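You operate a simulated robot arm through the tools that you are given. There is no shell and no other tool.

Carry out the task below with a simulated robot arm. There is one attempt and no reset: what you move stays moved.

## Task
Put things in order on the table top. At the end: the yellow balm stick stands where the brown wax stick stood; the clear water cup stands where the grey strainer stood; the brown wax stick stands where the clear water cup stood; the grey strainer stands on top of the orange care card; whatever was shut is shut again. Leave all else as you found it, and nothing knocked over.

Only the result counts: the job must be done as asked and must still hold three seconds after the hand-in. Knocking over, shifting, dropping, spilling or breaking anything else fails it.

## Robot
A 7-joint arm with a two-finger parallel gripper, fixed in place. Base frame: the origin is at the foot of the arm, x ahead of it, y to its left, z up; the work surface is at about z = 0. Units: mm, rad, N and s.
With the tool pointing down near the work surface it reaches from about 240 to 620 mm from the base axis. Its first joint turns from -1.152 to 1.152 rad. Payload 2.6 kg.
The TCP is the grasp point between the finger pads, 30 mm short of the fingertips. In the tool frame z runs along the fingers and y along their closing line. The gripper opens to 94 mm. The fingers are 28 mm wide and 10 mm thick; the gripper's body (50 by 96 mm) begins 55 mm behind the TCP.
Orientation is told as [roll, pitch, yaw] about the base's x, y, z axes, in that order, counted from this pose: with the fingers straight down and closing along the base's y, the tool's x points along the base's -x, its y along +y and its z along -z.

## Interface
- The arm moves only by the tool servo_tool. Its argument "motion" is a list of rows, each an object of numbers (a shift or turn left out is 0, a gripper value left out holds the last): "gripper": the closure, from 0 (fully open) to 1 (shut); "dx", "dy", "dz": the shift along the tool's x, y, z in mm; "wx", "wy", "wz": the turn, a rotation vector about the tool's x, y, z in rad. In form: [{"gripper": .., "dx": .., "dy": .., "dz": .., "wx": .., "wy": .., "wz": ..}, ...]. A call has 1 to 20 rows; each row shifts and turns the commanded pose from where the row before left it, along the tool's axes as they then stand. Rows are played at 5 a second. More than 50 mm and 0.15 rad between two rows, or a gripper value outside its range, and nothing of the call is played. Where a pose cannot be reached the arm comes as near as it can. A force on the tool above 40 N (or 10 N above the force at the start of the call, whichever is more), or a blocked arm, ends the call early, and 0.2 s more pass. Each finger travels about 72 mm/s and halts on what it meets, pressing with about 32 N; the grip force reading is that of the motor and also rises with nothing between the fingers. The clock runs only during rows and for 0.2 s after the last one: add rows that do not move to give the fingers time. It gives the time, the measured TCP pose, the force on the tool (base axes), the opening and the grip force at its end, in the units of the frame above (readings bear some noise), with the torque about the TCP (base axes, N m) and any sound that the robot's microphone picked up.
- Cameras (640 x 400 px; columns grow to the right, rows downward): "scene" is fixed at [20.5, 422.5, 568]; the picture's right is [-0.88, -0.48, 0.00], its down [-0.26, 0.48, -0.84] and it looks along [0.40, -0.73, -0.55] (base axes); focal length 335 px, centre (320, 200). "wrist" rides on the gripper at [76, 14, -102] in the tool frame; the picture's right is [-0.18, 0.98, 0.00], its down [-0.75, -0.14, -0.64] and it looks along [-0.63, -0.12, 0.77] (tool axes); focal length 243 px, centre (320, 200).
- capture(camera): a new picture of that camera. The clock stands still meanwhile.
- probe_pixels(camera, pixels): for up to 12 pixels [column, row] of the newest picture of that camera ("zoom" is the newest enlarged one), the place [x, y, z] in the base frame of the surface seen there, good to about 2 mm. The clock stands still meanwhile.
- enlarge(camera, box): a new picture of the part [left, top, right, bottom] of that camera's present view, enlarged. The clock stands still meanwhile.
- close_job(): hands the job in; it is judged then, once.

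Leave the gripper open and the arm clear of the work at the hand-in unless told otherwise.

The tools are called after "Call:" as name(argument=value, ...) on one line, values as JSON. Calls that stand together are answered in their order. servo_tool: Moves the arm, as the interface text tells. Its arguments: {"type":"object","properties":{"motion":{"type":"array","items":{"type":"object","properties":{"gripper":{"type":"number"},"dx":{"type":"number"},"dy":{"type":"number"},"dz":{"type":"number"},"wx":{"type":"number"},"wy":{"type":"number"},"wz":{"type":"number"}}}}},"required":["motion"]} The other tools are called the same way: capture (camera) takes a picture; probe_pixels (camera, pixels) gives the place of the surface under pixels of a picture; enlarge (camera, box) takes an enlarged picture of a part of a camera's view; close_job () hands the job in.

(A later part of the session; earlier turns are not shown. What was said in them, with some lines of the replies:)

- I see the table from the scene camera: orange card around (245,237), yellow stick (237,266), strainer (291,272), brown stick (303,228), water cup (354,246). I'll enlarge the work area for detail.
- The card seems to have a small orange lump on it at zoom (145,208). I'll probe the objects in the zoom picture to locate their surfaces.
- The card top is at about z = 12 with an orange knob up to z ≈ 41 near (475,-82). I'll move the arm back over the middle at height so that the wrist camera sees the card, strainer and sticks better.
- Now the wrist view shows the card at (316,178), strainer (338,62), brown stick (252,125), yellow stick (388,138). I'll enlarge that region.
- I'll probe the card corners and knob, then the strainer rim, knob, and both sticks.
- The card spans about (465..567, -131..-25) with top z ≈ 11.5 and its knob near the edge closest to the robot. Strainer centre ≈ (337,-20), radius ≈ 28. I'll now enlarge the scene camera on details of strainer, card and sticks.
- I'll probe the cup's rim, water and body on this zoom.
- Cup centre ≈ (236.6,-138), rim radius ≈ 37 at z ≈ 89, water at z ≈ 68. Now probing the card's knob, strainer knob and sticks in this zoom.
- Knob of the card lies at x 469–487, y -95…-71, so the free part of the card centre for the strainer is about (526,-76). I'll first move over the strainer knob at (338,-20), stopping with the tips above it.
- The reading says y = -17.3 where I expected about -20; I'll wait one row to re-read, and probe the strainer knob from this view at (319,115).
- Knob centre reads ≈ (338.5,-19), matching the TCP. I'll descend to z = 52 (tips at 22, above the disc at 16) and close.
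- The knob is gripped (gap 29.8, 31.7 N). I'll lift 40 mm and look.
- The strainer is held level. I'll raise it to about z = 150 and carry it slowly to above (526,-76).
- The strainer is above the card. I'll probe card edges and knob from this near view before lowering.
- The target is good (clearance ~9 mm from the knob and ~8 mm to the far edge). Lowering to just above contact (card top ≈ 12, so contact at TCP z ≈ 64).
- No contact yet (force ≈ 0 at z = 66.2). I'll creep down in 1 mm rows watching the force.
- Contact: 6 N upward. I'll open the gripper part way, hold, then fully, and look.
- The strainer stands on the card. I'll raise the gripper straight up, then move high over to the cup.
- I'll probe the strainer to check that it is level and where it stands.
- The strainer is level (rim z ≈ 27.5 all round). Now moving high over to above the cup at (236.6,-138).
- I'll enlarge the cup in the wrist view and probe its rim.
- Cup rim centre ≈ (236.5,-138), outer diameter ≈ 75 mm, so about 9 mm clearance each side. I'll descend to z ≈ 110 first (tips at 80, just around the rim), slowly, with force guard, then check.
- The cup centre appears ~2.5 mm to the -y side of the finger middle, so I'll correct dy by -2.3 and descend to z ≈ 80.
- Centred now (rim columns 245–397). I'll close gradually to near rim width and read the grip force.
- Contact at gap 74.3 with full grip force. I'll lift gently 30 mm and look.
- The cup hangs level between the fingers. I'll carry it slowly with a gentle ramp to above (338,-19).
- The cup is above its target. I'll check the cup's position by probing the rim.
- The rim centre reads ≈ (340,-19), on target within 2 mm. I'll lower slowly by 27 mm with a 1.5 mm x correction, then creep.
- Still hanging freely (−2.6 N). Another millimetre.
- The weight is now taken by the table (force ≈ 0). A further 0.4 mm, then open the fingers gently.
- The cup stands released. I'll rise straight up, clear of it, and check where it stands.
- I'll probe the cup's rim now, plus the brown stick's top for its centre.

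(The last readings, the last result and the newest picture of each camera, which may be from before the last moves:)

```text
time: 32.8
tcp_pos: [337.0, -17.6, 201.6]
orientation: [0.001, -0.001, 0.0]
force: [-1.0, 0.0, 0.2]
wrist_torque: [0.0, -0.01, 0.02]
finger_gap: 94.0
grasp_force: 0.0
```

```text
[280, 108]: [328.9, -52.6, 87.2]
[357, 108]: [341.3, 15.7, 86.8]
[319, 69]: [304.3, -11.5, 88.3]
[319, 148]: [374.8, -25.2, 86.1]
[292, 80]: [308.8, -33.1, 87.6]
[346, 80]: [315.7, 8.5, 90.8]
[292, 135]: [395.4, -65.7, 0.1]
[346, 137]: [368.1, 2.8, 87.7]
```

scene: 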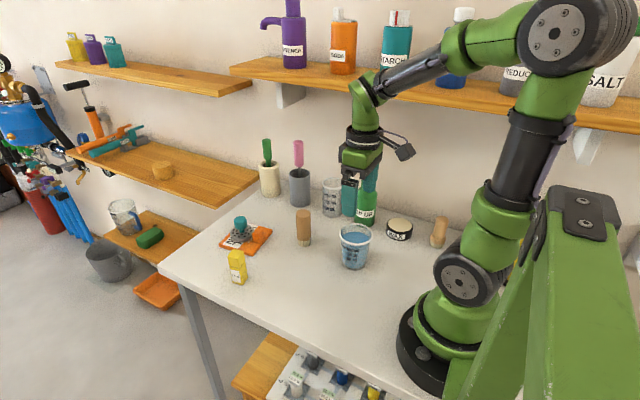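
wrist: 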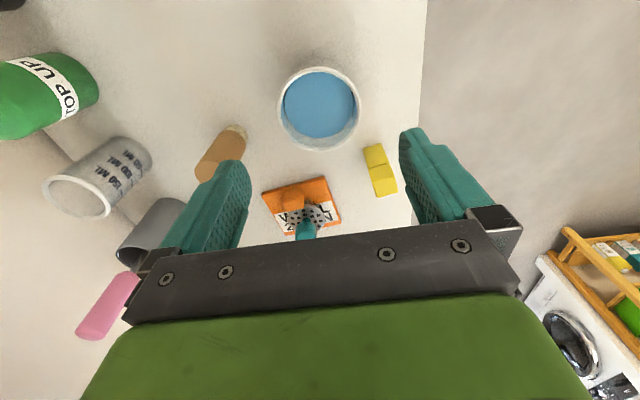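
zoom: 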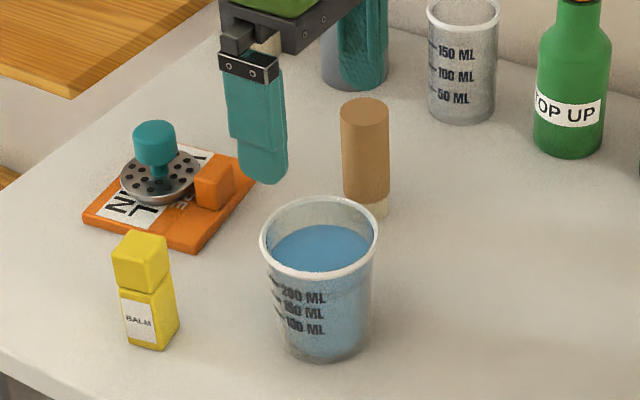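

The cup stands at ≈ (337,-17), within tolerance of the strainer's old place (338,-19). Next the brown stick: I'll move at height to above (376.5,-138.5).

Call:
servo_tool(motion=[{"dx": -10, "dy": -30}, {"dx": -10, "dy": -30}, {"dx": -10, "dy": -30}, {"dx": -9.5, "dy": -31}, {"dz": 30}, {}, {}])

Call:
capture(camera="wrist")

Call:
capture(camera="scene")

```text
time: 34.4
tcp_pos: [377.4, -139.2, 170.7]
orientation: [0.001, 0.001, 0.0]
force: [0.4, 0.2, 0.5]
wrist_torque: [0.0, 0.0, -0.02]
finger_gap: 93.8
grasp_force: 0.0
```

```text
taken
```

wrist: 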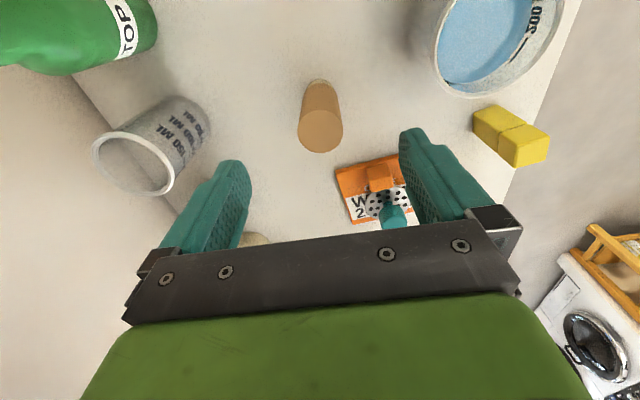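

```text
taken
```

scene: 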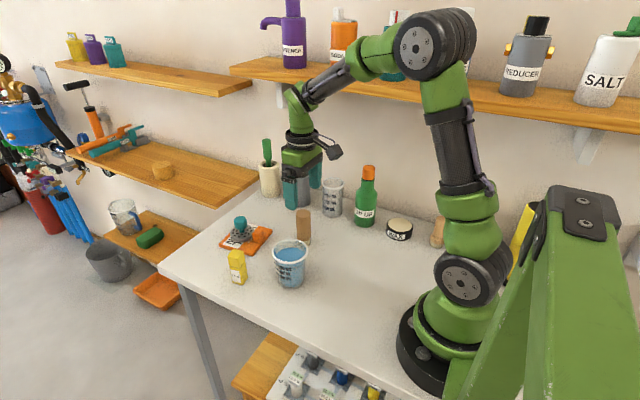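

I'll probe the brown stick's top disc around (320,132) in this view.

Call:
enlarge(camera="wrist", box=[260, 70, 380, 170])

```text
4.00 times, centred on (320, 120) of wrist
```

zoom: 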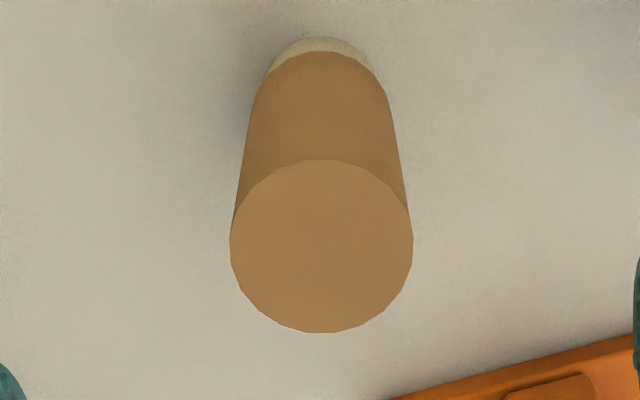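

Call:
probe_pixels(camera="zoom", pixels=[[321, 246], [235, 246], [408, 246], [321, 165], [321, 328], [260, 185], [383, 308], [383, 187], [260, 308], [321, 45], [321, 120], [321, 70]])

```text
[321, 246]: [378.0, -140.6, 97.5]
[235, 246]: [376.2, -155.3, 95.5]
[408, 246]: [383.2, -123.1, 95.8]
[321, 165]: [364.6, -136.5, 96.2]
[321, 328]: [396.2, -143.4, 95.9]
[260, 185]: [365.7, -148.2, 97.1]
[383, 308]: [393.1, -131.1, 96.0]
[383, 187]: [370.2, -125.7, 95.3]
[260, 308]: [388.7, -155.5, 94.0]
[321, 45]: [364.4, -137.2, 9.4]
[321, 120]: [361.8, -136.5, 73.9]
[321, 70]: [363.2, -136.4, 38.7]
```

Brown stick centre ≈ (378,-139), radius ≈ 16.4; TCP is over it. Descending to z ≈ 50 (tips at 20, body just above the top at 96).

Call:
servo_tool(motion=[{"dz": 30, "gripper": 0}, {"dz": 30}, {"dz": 25}, {"dz": 20}, {"dz": 13}, {}, {}])

Call:
enlarge(camera="scene", box=[240, 150, 360, 280])

Call:
capture(camera="wrist")

```text
time: 36.0
tcp_pos: [375.2, -139.1, 52.7]
orientation: [0.001, 0.0, 0.0]
force: [0.1, -0.3, -1.0]
wrist_torque: [0.0, 0.02, -0.01]
finger_gap: 93.9
grasp_force: 0.0
```

```text
3.08 times, centred on (300, 215) of scene
```

zoom: 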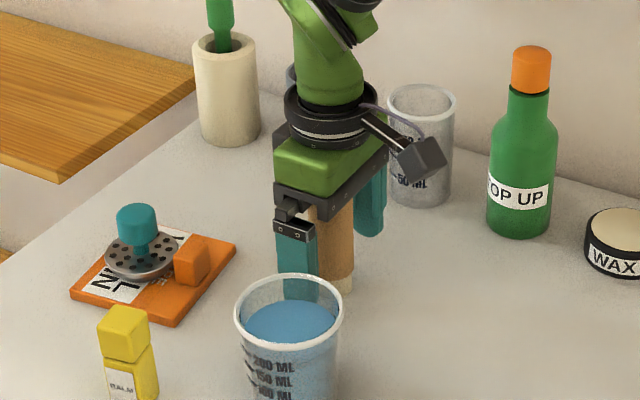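

```text
taken
```

wrist: 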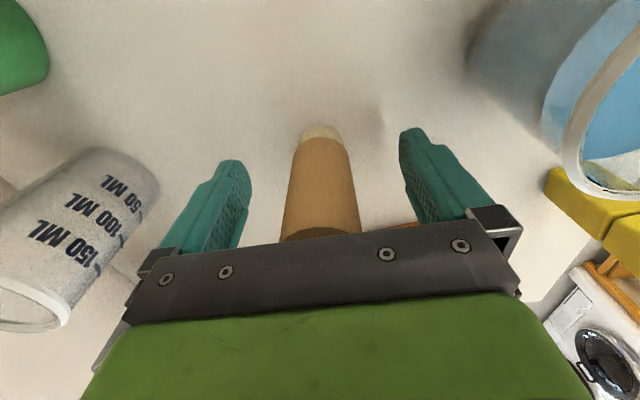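

The stick stands between the fingers, column ~320. Closing now.

Call:
servo_tool(motion=[{"gripper": 0.4}, {"gripper": 0.6}, {"gripper": 0.7}, {"gripper": 0.75}, {}, {}])

```text
time: 37.4
tcp_pos: [376.9, -140.0, 52.6]
orientation: [0.0, -0.001, 0.0]
force: [0.4, 0.3, 1.1]
wrist_torque: [0.04, 0.02, 0.0]
finger_gap: 35.1
grasp_force: 31.9
```

Gripped: gap 35.1, 31.9 N. Lifting 40 mm slowly and looking.

Call:
servo_tool(motion=[{"dz": -4}, {"dz": -8}, {"dz": -12}, {"dz": -16}, {}, {}])

Call:
enlarge(camera="scene", box=[240, 150, 360, 280])

Call:
capture(camera="wrist")

```text
time: 38.8
tcp_pos: [377.4, -139.9, 92.9]
orientation: [-0.001, 0.0, 0.0]
force: [0.3, -0.6, -0.8]
wrist_torque: [-0.03, 0.01, 0.0]
finger_gap: 34.9
grasp_force: 32.0
```

```text
3.08 times, centred on (300, 215) of scene
```

zoom: 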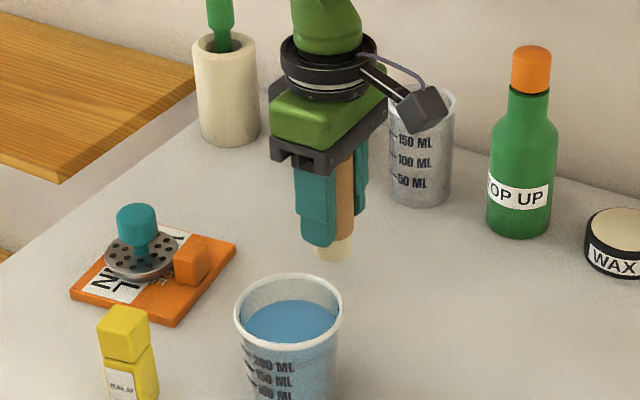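

```text
taken
```

wrist: 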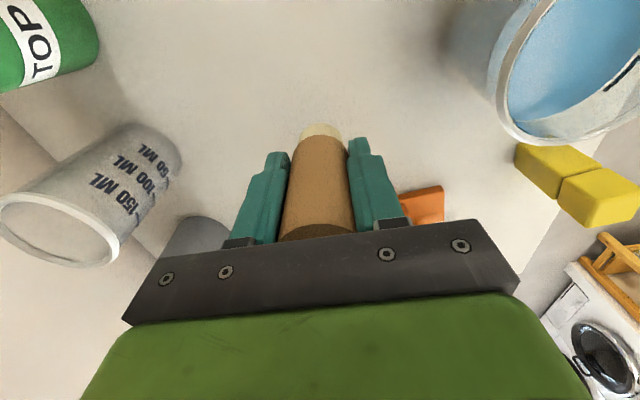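

The whole stick comes up as one piece. I'll carry it along y ≈ -139 to x = 236.5.

Call:
servo_tool(motion=[{"dx": 6, "dy": 0.2}, {"dx": 12, "dy": 0.2}, {"dx": 15, "dy": 0.2}, {"dx": 15, "dy": 0.2}, {"dx": 15, "dy": 0.2}, {"dx": 15, "dy": 0.2}, {"dx": 15, "dy": 0.2}, {"dx": 15, "dy": 0.2}, {"dx": 15, "dy": 0.2}, {"dx": 12, "dy": 0}, {"dx": 6, "dy": 0}, {}, {}])

Call:
enlarge(camera="scene", box=[290, 150, 420, 290])

Call:
capture(camera="wrist")

```text
time: 41.6
tcp_pos: [234.8, -138.3, 94.3]
orientation: [0.0, 0.0, -0.001]
force: [0.0, 0.1, -1.0]
wrist_torque: [0.0, -0.01, -0.05]
finger_gap: 35.0
grasp_force: 31.6
```

```text
2.86 times, centred on (355, 220) of scene
```

zoom: 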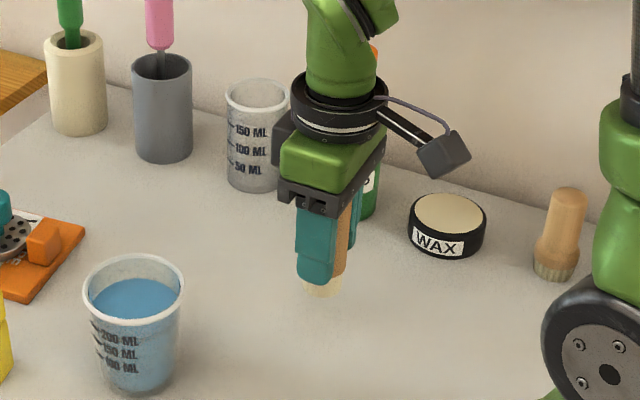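

```text
taken
```

wrist: 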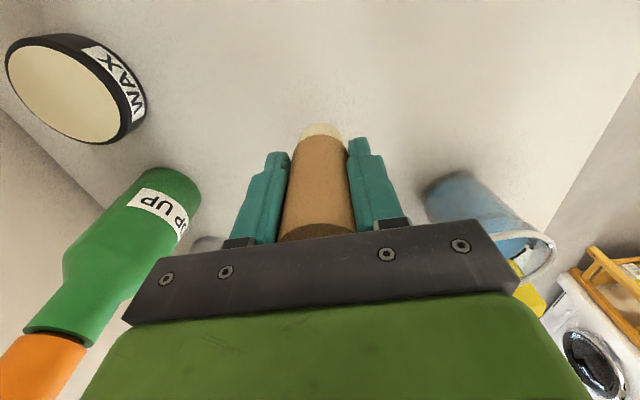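

Over the cup's old place. Lowering 38 mm then creeping to contact.

Call:
servo_tool(motion=[{"dz": 10}, {"dz": 12}, {"dz": 10}, {"dz": 5}, {"dz": 1}, {}])

```text
time: 43.0
tcp_pos: [235.3, -139.0, 56.7]
orientation: [0.002, 0.001, -0.001]
force: [-0.4, 0.7, -0.4]
wrist_torque: [-0.03, 0.0, -0.01]
finger_gap: 35.1
grasp_force: 32.1
```

Call:
servo_tool(motion=[{"dz": 1}, {"dz": 0.8}, {}])

```text
time: 43.8
tcp_pos: [235.1, -137.2, 54.3]
orientation: [0.001, 0.001, 0.001]
force: [-0.3, 0.0, 0.1]
wrist_torque: [-0.01, 0.02, 0.0]
finger_gap: 34.7
grasp_force: 31.8
```

Call:
servo_tool(motion=[{"dz": 0.7}, {}])

```text
time: 44.4
tcp_pos: [234.9, -139.4, 53.2]
orientation: [-0.001, 0.001, -0.001]
force: [0.1, 0.1, -0.6]
wrist_torque: [-0.02, 0.0, -0.01]
finger_gap: 35.2
grasp_force: 32.0
```

No clear contact yet. Another 0.6 mm.

Call:
servo_tool(motion=[{"dz": 0.6}, {}])

```text
time: 45.0
tcp_pos: [236.4, -138.7, 53.1]
orientation: [0.0, -0.001, -0.001]
force: [-3.5, -1.1, 10.3]
wrist_torque: [-0.05, 0.19, -0.02]
finger_gap: 35.1
grasp_force: 31.9
```

Contact (10 N). I'll ease up 0.3 mm and open gently.

Call:
servo_tool(motion=[{"dz": -0.3}, {"gripper": 0.61}, {"gripper": 0.58}, {"gripper": 0.5}, {"gripper": 0.3}, {"gripper": 0}, {}])

Call:
enlarge(camera="scene", box=[290, 150, 420, 290])

Call:
capture(camera="wrist")

```text
time: 46.6
tcp_pos: [236.2, -138.1, 53.2]
orientation: [-0.001, 0.001, 0.0]
force: [-1.0, -1.5, -0.6]
wrist_torque: [0.01, 0.0, -0.02]
finger_gap: 93.9
grasp_force: 0.0
```

```text
2.86 times, centred on (355, 220) of scene
```

zoom: 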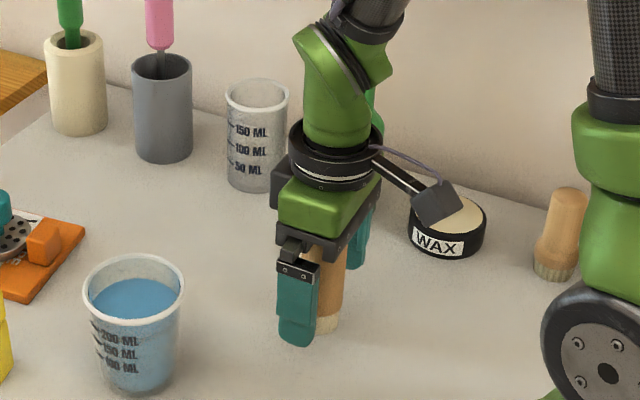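

```text
taken
```

wrist: 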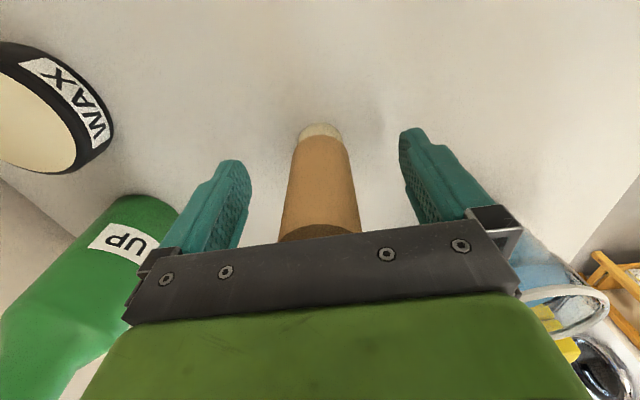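

The brown stick stands released. I'll rise straight up and verify it.

Call:
servo_tool(motion=[{"dz": -15}, {"dz": -25}, {"dz": -40}, {"dz": -45}, {"dz": -25}, {}])

Call:
capture(camera="wrist")

Call:
enlarge(camera="scene", box=[290, 180, 420, 290])

```text
time: 48.0
tcp_pos: [234.5, -136.3, 204.1]
orientation: [0.0, 0.001, 0.001]
force: [0.7, 0.0, -0.3]
wrist_torque: [0.01, 0.0, 0.0]
finger_gap: 94.0
grasp_force: 0.0
```

```text
taken
```

wrist: 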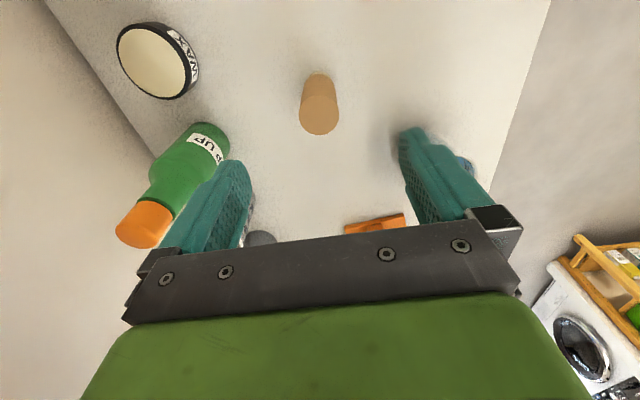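

```text
3.64 times, centred on (355, 235) of scene
```

zoom: 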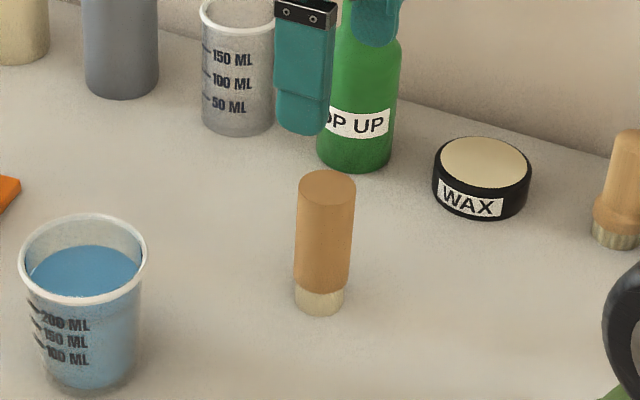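

Call:
probe_pixels(camera="zoom", pixels=[[327, 185], [300, 185], [353, 185], [327, 172], [327, 199], [322, 250], [320, 305]])

Call:
probe_pixels(camera="wrist", pixels=[[319, 118], [301, 118], [337, 118], [319, 102], [319, 133]])

```text
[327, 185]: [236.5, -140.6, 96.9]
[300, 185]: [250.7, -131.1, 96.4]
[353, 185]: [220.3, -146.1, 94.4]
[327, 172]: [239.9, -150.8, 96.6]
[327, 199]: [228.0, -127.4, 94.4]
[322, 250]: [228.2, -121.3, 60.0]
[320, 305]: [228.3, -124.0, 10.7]
```

```text
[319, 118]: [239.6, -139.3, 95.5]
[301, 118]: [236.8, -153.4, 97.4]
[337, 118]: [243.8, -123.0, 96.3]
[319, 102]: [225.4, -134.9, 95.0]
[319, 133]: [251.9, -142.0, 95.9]
```

The brown stick stands at ≈ (237,-138.5), on the cup's old place. Now moving at height to above the yellow stick at ≈ (434,41).

Call:
servo_tool(motion=[{"dx": -24.9, "dy": 22.3}, {"dx": -24.9, "dy": 22.3}, {"dx": -24.9, "dy": 22.3}, {"dx": -24.9, "dy": 22.3}, {"dx": -24.9, "dy": 22.3}, {"dx": -24.9, "dy": 22.3}, {"dx": -24.9, "dy": 22.3}, {"dx": -24.7, "dy": 22.3}, {}, {}])

Call:
capture(camera="wrist")

Call:
enlarge(camera="scene", box=[200, 190, 300, 290])

```text
time: 50.2
tcp_pos: [435.8, 40.2, 204.2]
orientation: [0.0, -0.001, 0.0]
force: [-0.1, -0.5, 0.0]
wrist_torque: [0.04, 0.02, 0.0]
finger_gap: 93.8
grasp_force: 0.0
```

```text
taken
```

wrist: 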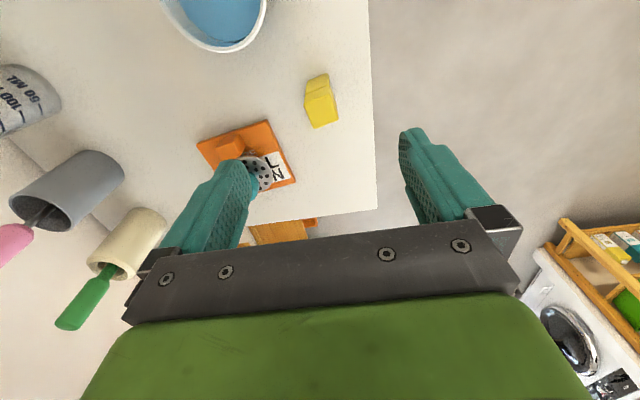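

```text
4.00 times, centred on (250, 240) of scene
```

zoom: 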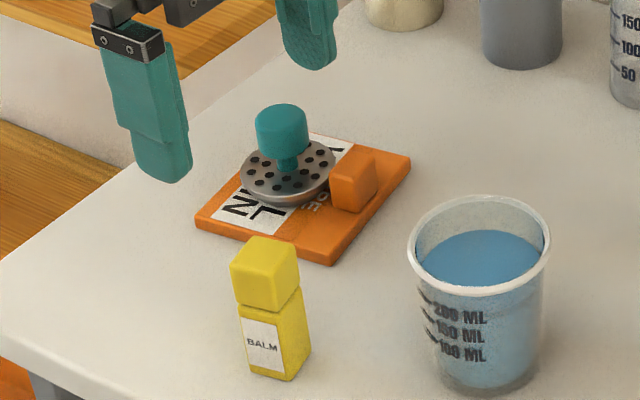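

Enlarging the yellow stick in the wrist view to find its top corners and turn angle.

Call:
enlarge(camera="wrist", box=[280, 60, 360, 140])

```text
5.00 times, centred on (320, 100) of wrist
```

zoom: 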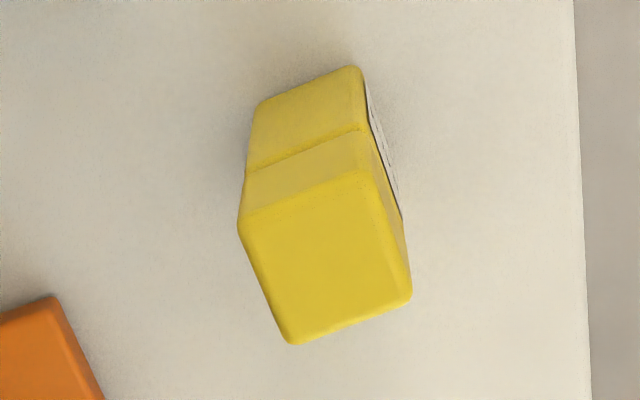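

Call:
probe_pixels(camera="zoom", pixels=[[250, 224], [366, 184], [403, 292], [293, 335], [326, 260], [305, 205], [270, 285], [345, 315], [385, 235], [310, 90], [265, 115], [350, 78]])

```text
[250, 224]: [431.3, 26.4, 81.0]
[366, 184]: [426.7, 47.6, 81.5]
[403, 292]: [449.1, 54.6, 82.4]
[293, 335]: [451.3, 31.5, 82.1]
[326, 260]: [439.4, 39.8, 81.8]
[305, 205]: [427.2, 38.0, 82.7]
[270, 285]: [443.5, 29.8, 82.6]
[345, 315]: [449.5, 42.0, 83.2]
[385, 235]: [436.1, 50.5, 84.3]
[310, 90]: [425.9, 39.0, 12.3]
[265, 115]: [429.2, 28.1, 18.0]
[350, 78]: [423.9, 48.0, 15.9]
```

The top face is a ~24 mm square, centre ≈ (438.5,40), turned about +9.5° about the vertical. I'll turn the tool by the same angle (wz = -0.165 in two rows), half-close to a 56 mm gap, and descend to z ≈ 124 to check.

Call:
servo_tool(motion=[{"dx": -2.5, "wz": -0.083, "gripper": 0.2}, {"wz": -0.082, "gripper": 0.4}, {"dz": 30}, {"dz": 30}, {"dz": 20}, {}, {}])

Call:
capture(camera="wrist")

Call:
enlarge(camera="scene", box=[190, 170, 310, 290])

```text
time: 51.8
tcp_pos: [436.1, 38.3, 124.1]
orientation: [0.0, -0.001, 0.165]
force: [-0.1, 0.6, -0.1]
wrist_torque: [-0.02, 0.0, -0.01]
finger_gap: 56.3
grasp_force: 0.1
```

```text
taken
```

wrist: 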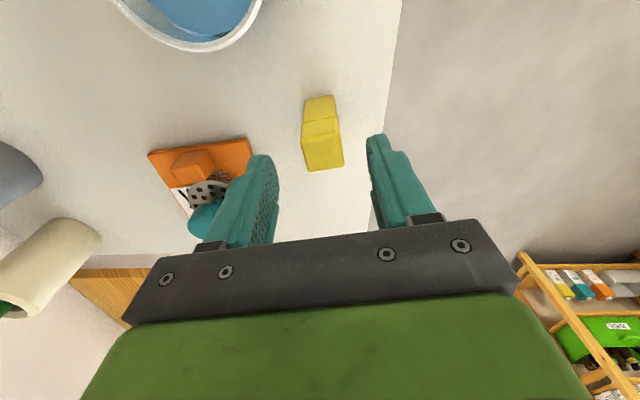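

```text
3.33 times, centred on (250, 230) of scene
```

zoom: 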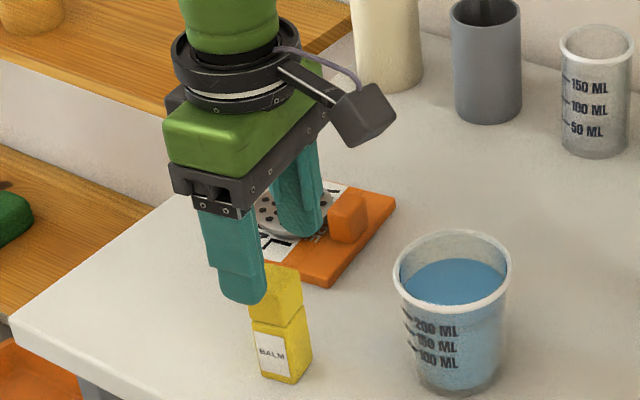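

The stick's edges are now parallel to the fingers in the picture (edge from (303,137) to (338,132) matches the tool's y). It sits ~2 mm toward +y, so I'll shift dy +2 and descend to z ≈ 38.

Call:
servo_tool(motion=[{"dy": 2, "dx": -1}, {"dz": 25}, {"dz": 25}, {"dz": 20}, {"dz": 15}, {}, {}])

Call:
capture(camera="wrist")

Call:
enlarge(camera="scene", box=[190, 170, 310, 290])

```text
time: 53.4
tcp_pos: [437.0, 41.6, 36.6]
orientation: [0.001, 0.0, 0.164]
force: [-0.3, 0.4, -0.6]
wrist_torque: [0.02, 0.0, 0.0]
finger_gap: 56.7
grasp_force: 0.1
```

```text
taken
```

wrist: 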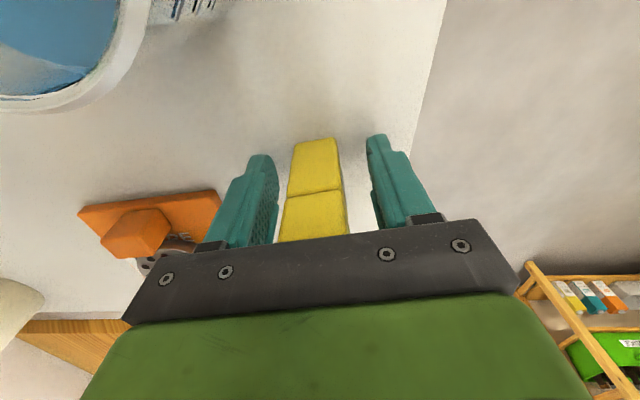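

```text
3.33 times, centred on (250, 230) of scene
```

zoom: 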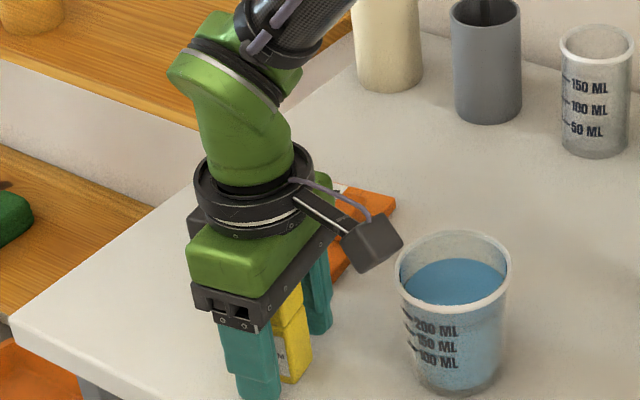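

The yellow stick is centred between the fingers, tips ~7 mm above the table. Closing.

Call:
servo_tool(motion=[{"gripper": 0.55}, {"gripper": 0.7}, {"gripper": 0.8}, {"gripper": 0.85}, {}, {}])

Call:
capture(camera="wrist")

```text
time: 54.8
tcp_pos: [439.1, 41.7, 36.7]
orientation: [0.001, 0.0, 0.163]
force: [-0.6, -0.2, 0.7]
wrist_torque: [0.0, 0.0, -0.01]
finger_gap: 31.1
grasp_force: 31.7
```

```text
taken
```

wrist: 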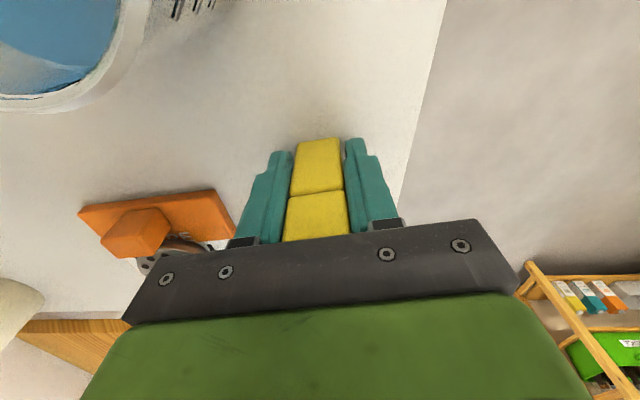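

The gap is 31 mm, a bit larger than expected; I'll enlarge to check that the stick is squarely held.

Call:
enlarge(camera="wrist", box=[220, 110, 420, 250])

Call:
enlarge(camera="scene", box=[200, 220, 290, 300])

```text
2.86 times, centred on (320, 180) of wrist
```

zoom: 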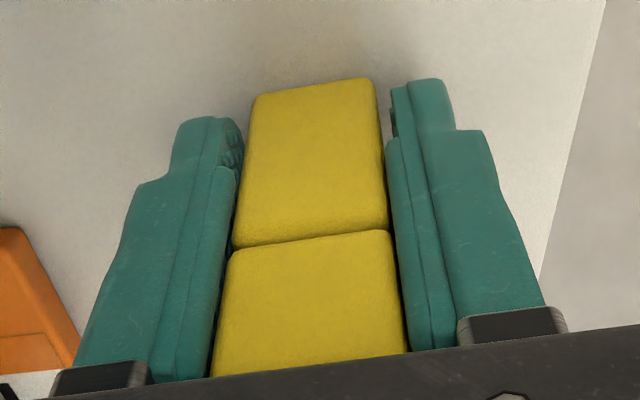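

```text
5.00 times, centred on (245, 260) of scene
```

zoom: 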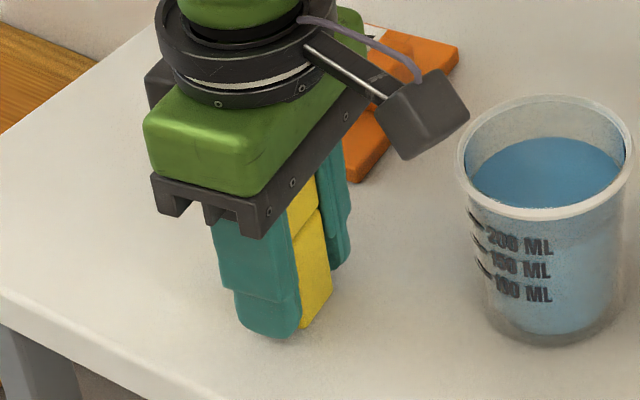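

It looks square and held. Lifting slowly 40 mm and looking.

Call:
servo_tool(motion=[{"dz": -4}, {"dz": -8}, {"dz": -12}, {"dz": -16}, {}, {}])

Call:
enlarge(camera="scene", box=[190, 190, 310, 300])

Call:
capture(camera="wrist")

```text
time: 56.2
tcp_pos: [437.1, 42.0, 78.7]
orientation: [-0.001, -0.001, 0.164]
force: [0.2, -0.7, 0.2]
wrist_torque: [0.0, 0.0, 0.01]
finger_gap: 31.2
grasp_force: 31.6
```

```text
3.64 times, centred on (250, 245) of scene
```

zoom: 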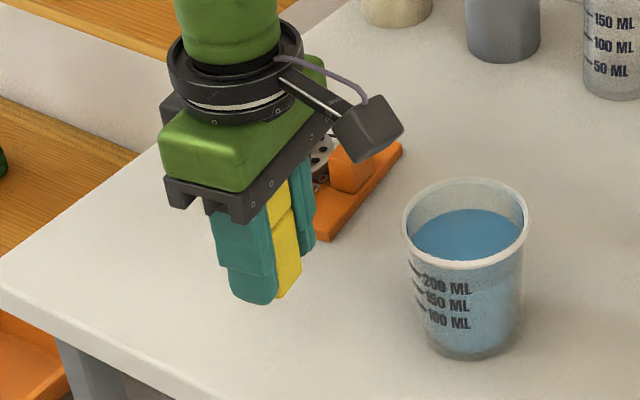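

```text
taken
```

wrist: 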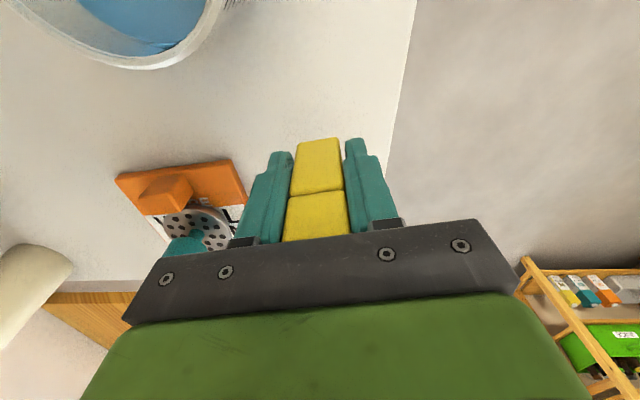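

Held well. I'll raise it to z ≈ 138 (bottom above the cup rim) and carry it to above (377,-139).

Call:
servo_tool(motion=[{"dz": -20}, {"dz": -20}, {"dz": -20}, {"dx": 4.5, "dy": -8.4}, {"dx": 8.9, "dy": -16.8}, {"dx": 8.9, "dy": -16.8}, {"dx": 8.9, "dy": -16.8}, {"dx": 8.9, "dy": -16.8}, {"dx": 8.9, "dy": -16.8}, {"dx": 8.9, "dy": -16.8}, {"dx": 8.9, "dy": -16.8}, {"dx": 8.9, "dy": -16.8}, {"dx": 8.9, "dy": -16.8}, {"dx": 4.5, "dy": -8.6}, {}, {}])

Call:
capture(camera="wrist")

Call:
capture(camera="scene")

```text
time: 59.6
tcp_pos: [377.1, -138.8, 138.5]
orientation: [-0.001, 0.0, 0.163]
force: [0.5, 0.4, -0.4]
wrist_torque: [0.02, 0.01, -0.01]
finger_gap: 31.5
grasp_force: 31.6
```

```text
taken
```

wrist: 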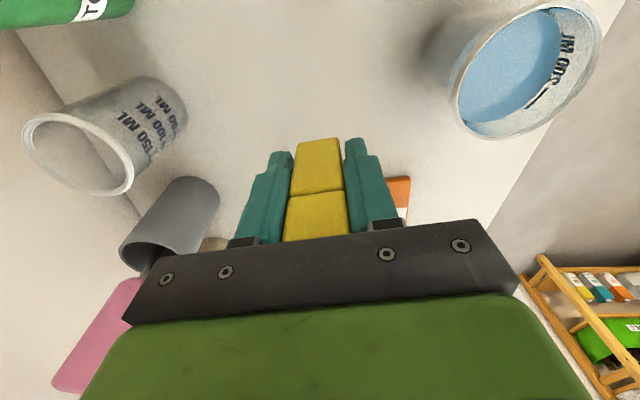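

```text
taken
```

scene: 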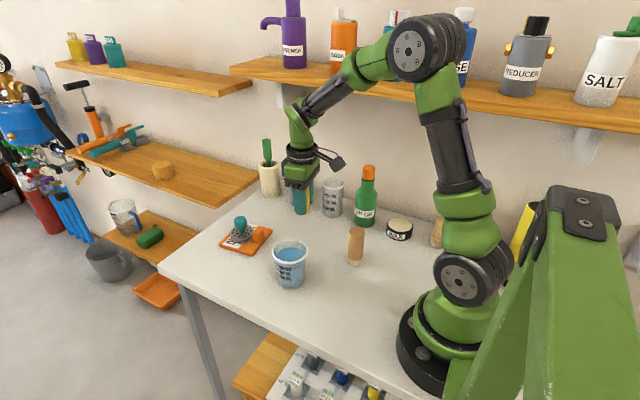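

Over the target. Lowering by 97 mm in decreasing rows, then creeping.

Call:
servo_tool(motion=[{"dz": 20}, {"dz": 25}, {"dz": 25}, {"dz": 15}, {"dz": 9}, {"dz": 4}, {}, {}])

Call:
enlarge(camera="scene", box=[240, 150, 370, 290])

```text
time: 61.4
tcp_pos: [376.5, -138.6, 39.9]
orientation: [0.001, 0.0, 0.165]
force: [0.5, -0.1, 0.0]
wrist_torque: [-0.01, 0.01, 0.01]
finger_gap: 31.2
grasp_force: 32.3
```

```text
2.86 times, centred on (305, 220) of scene
```

zoom: 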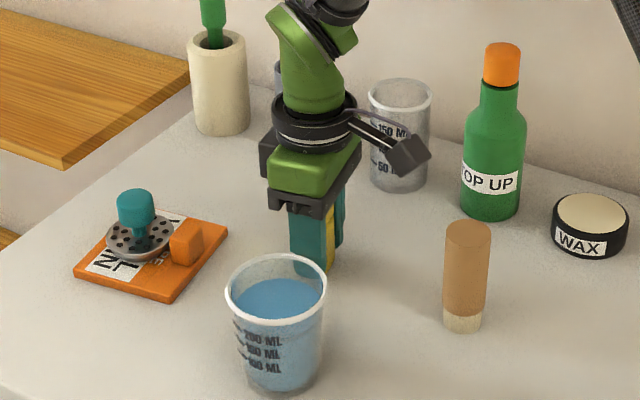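

Call:
servo_tool(motion=[{"dz": 1}, {"dz": 0.7}, {}])

```text
time: 62.2
tcp_pos: [375.8, -138.7, 37.0]
orientation: [-0.001, 0.0, 0.165]
force: [-0.7, -0.2, -0.6]
wrist_torque: [0.0, 0.01, -0.02]
finger_gap: 31.5
grasp_force: 32.0
```

Call:
servo_tool(motion=[{"dz": 0.6}, {}])

```text
time: 62.8
tcp_pos: [377.4, -137.7, 37.4]
orientation: [0.0, 0.0, 0.165]
force: [1.1, 0.3, 0.1]
wrist_torque: [-0.03, -0.01, 0.01]
finger_gap: 31.3
grasp_force: 31.6
```

Call:
servo_tool(motion=[{"dz": 0.5}, {}])

```text
time: 63.4
tcp_pos: [377.0, -138.5, 37.3]
orientation: [-0.001, 0.0, 0.164]
force: [-0.1, -0.2, -0.3]
wrist_torque: [0.01, 0.02, 0.0]
finger_gap: 31.2
grasp_force: 32.6
```

Call:
servo_tool(motion=[{"dz": 0.5}, {}])

```text
time: 64.0
tcp_pos: [377.1, -139.3, 36.1]
orientation: [0.0, 0.0, 0.165]
force: [-0.3, 0.2, 3.7]
wrist_torque: [0.01, 0.0, 0.02]
finger_gap: 31.0
grasp_force: 31.7
```

Contact (3.7 N). Opening gently, then checking.

Call:
servo_tool(motion=[{"gripper": 0.65}, {"gripper": 0.62}, {"gripper": 0.55}, {"gripper": 0.4}, {"gripper": 0.3}, {}])

Call:
capture(camera="wrist")

```text
time: 65.4
tcp_pos: [376.5, -139.4, 36.7]
orientation: [-0.002, 0.001, 0.164]
force: [0.9, 0.5, 0.2]
wrist_torque: [0.02, 0.0, 0.02]
finger_gap: 66.0
grasp_force: 0.0
```

```text
taken
```

wrist: 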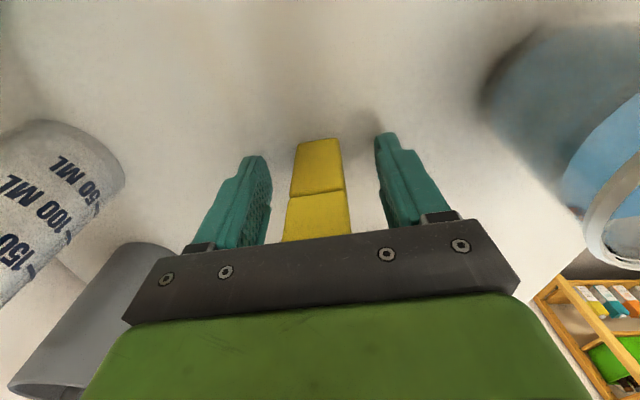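

The yellow stick stands free between the fingers. Rising straight up, then looking at everything.

Call:
servo_tool(motion=[{"dz": -15}, {"dz": -25}, {"dz": -40}, {"dz": -45}, {"dz": -45, "gripper": 0}, {}])

Call:
capture(camera="wrist")

Call:
enlarge(camera="scene", box=[200, 150, 460, 312])

```text
time: 66.8
tcp_pos: [377.5, -137.3, 207.9]
orientation: [0.0, 0.0, 0.164]
force: [-0.5, -1.1, 0.3]
wrist_torque: [0.0, 0.0, 0.01]
finger_gap: 94.0
grasp_force: 0.1
```

```text
taken
```

wrist: 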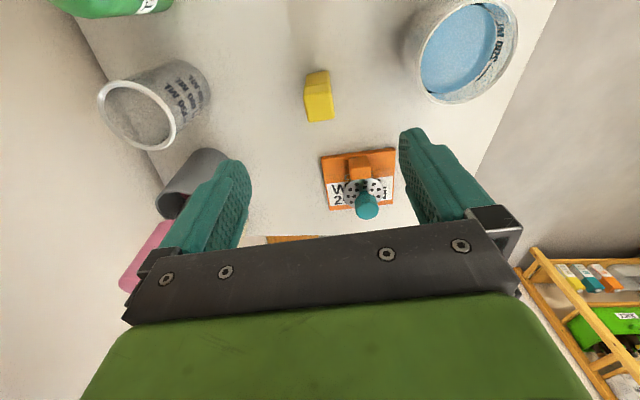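

```text
2.46 times, centred on (330, 231) of scene
```

zoom: 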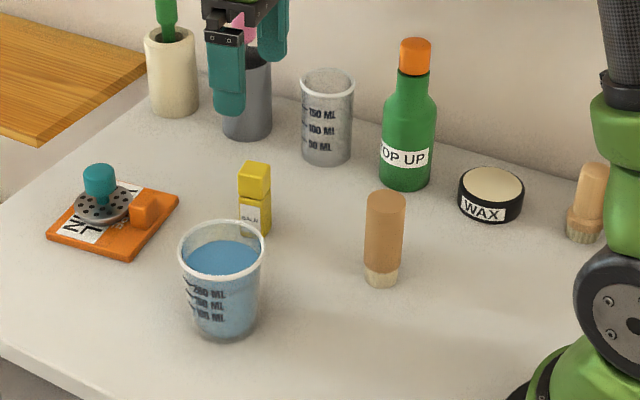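

All in place visually. I'll probe the yellow stick's top around wrist (320,107) and the other moved items for a final check.

Call:
enlarge(camera="wrist", box=[280, 60, 360, 130])

Call:
probe_pixels(camera="wrist", pixels=[[307, 98], [331, 95], [333, 118], [310, 120], [320, 107], [350, 188], [386, 187], [358, 165], [366, 205], [324, 158], [391, 150], [395, 205]])

```text
5.71 times, centred on (320, 95) of wrist
```

zoom: 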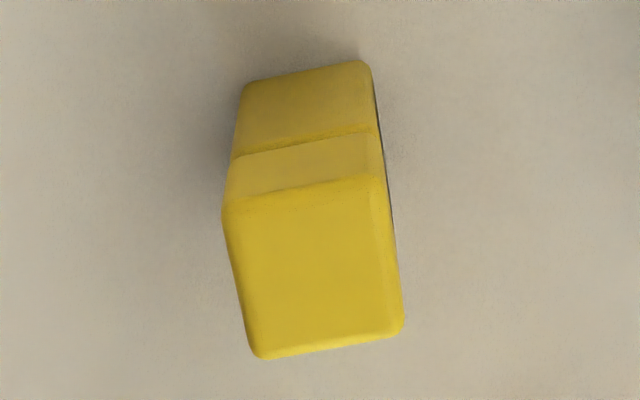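

```text
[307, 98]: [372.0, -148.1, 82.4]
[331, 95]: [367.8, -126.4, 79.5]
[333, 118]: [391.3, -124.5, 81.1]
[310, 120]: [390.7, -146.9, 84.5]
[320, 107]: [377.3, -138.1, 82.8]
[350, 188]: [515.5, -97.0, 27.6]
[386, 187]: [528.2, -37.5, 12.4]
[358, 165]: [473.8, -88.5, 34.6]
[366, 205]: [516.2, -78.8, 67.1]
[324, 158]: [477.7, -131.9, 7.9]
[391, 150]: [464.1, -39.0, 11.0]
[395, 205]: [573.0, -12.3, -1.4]
```

Yellow stick centre ≈ (379,-137.5), card unmoved. I'll rotate the tool back and retreat to the starting pose, then take last pictures.

Call:
servo_tool(motion=[{"wz": 0.083, "dz": -20, "gripper": 0}, {"wz": 0.082, "dz": -20}, {"dz": -25}, {"dx": 32, "dy": -5}, {"dx": 32, "dy": -5}, {"dx": 32, "dy": -5}, {"dx": 31, "dy": -5}, {}, {}])

Call:
capture(camera="scene")

Call:
enlarge(camera="scene", box=[200, 150, 460, 312])

Call:
capture(camera="wrist")

```text
time: 68.8
tcp_pos: [248.8, -158.1, 271.2]
orientation: [0.001, 0.0, 0.001]
force: [-0.8, 0.7, 0.2]
wrist_torque: [-0.02, -0.02, 0.0]
finger_gap: 94.0
grasp_force: 0.1
```

```text
taken
```

scene: 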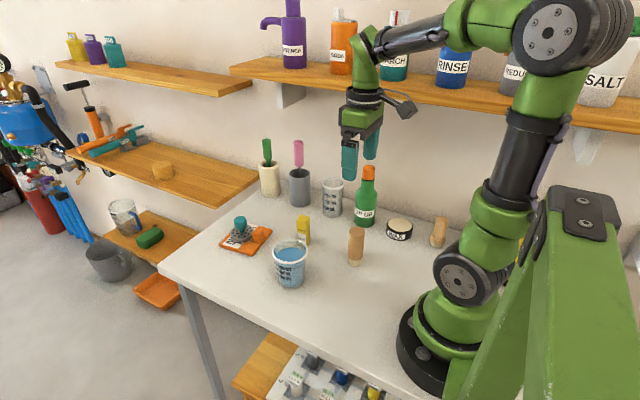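

```text
2.46 times, centred on (330, 231) of scene
```

zoom: 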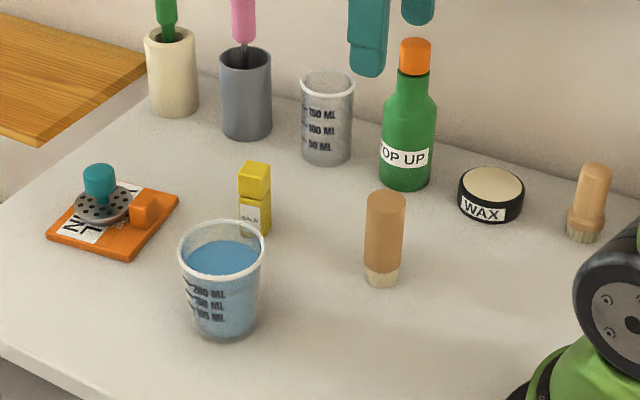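

```text
taken
```

wrist: 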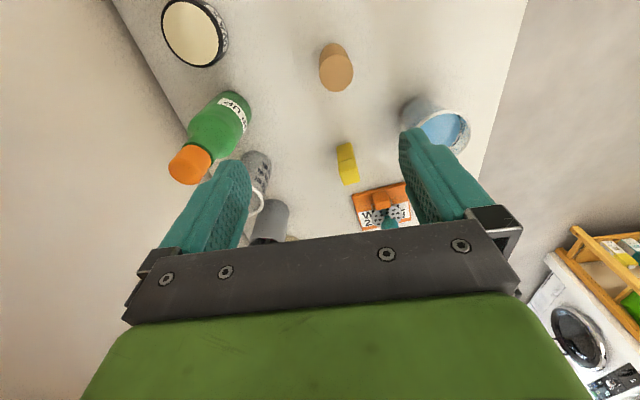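

Everything is as asked:

- The yellow stick stands where the brown one stood.
- The cup, still with its water, stands where the strainer stood.
- The brown stick stands where the cup stood.
- The strainer stands level on the card.
- The other items look unchanged and nothing was opened.

The gripper is open and the arm is back at its start pose. Handing in.

Call:
close_job()

```text
The job is handed in.
```

The table is rearranged as asked and the job is handed in; I don't have the judging result. My last position checks put each item within about 3 mm of where it should be:

| Item | New place | Checked position (x, y, mm) | Aimed for |
|---|---|---|---|
| Yellow balm stick | where the brown wax stick stood | about (379, -137) | (378, -139) |
| Clear water cup | where the grey strainer stood | about (337, -17) | (338, -19) |
| Brown wax stick | where the clear water cup stood | about (237, -138) | (236.5, -138) |
| Grey strainer | on the orange care card, beside its knob | about (524, -74), level | (526, -76) |

- **Water cup:** it was carried upright and slowly, and I saw no spill.
- **Other items:** nothing was knocked over, and the rest of the table looks unchanged in the last pictures. The card's corners still read the same.
- **Anything shut:** I opened nothing, so there was nothing to shut again.
- **Arm:** the gripper is open and the arm is back at its starting pose, clear of the work.
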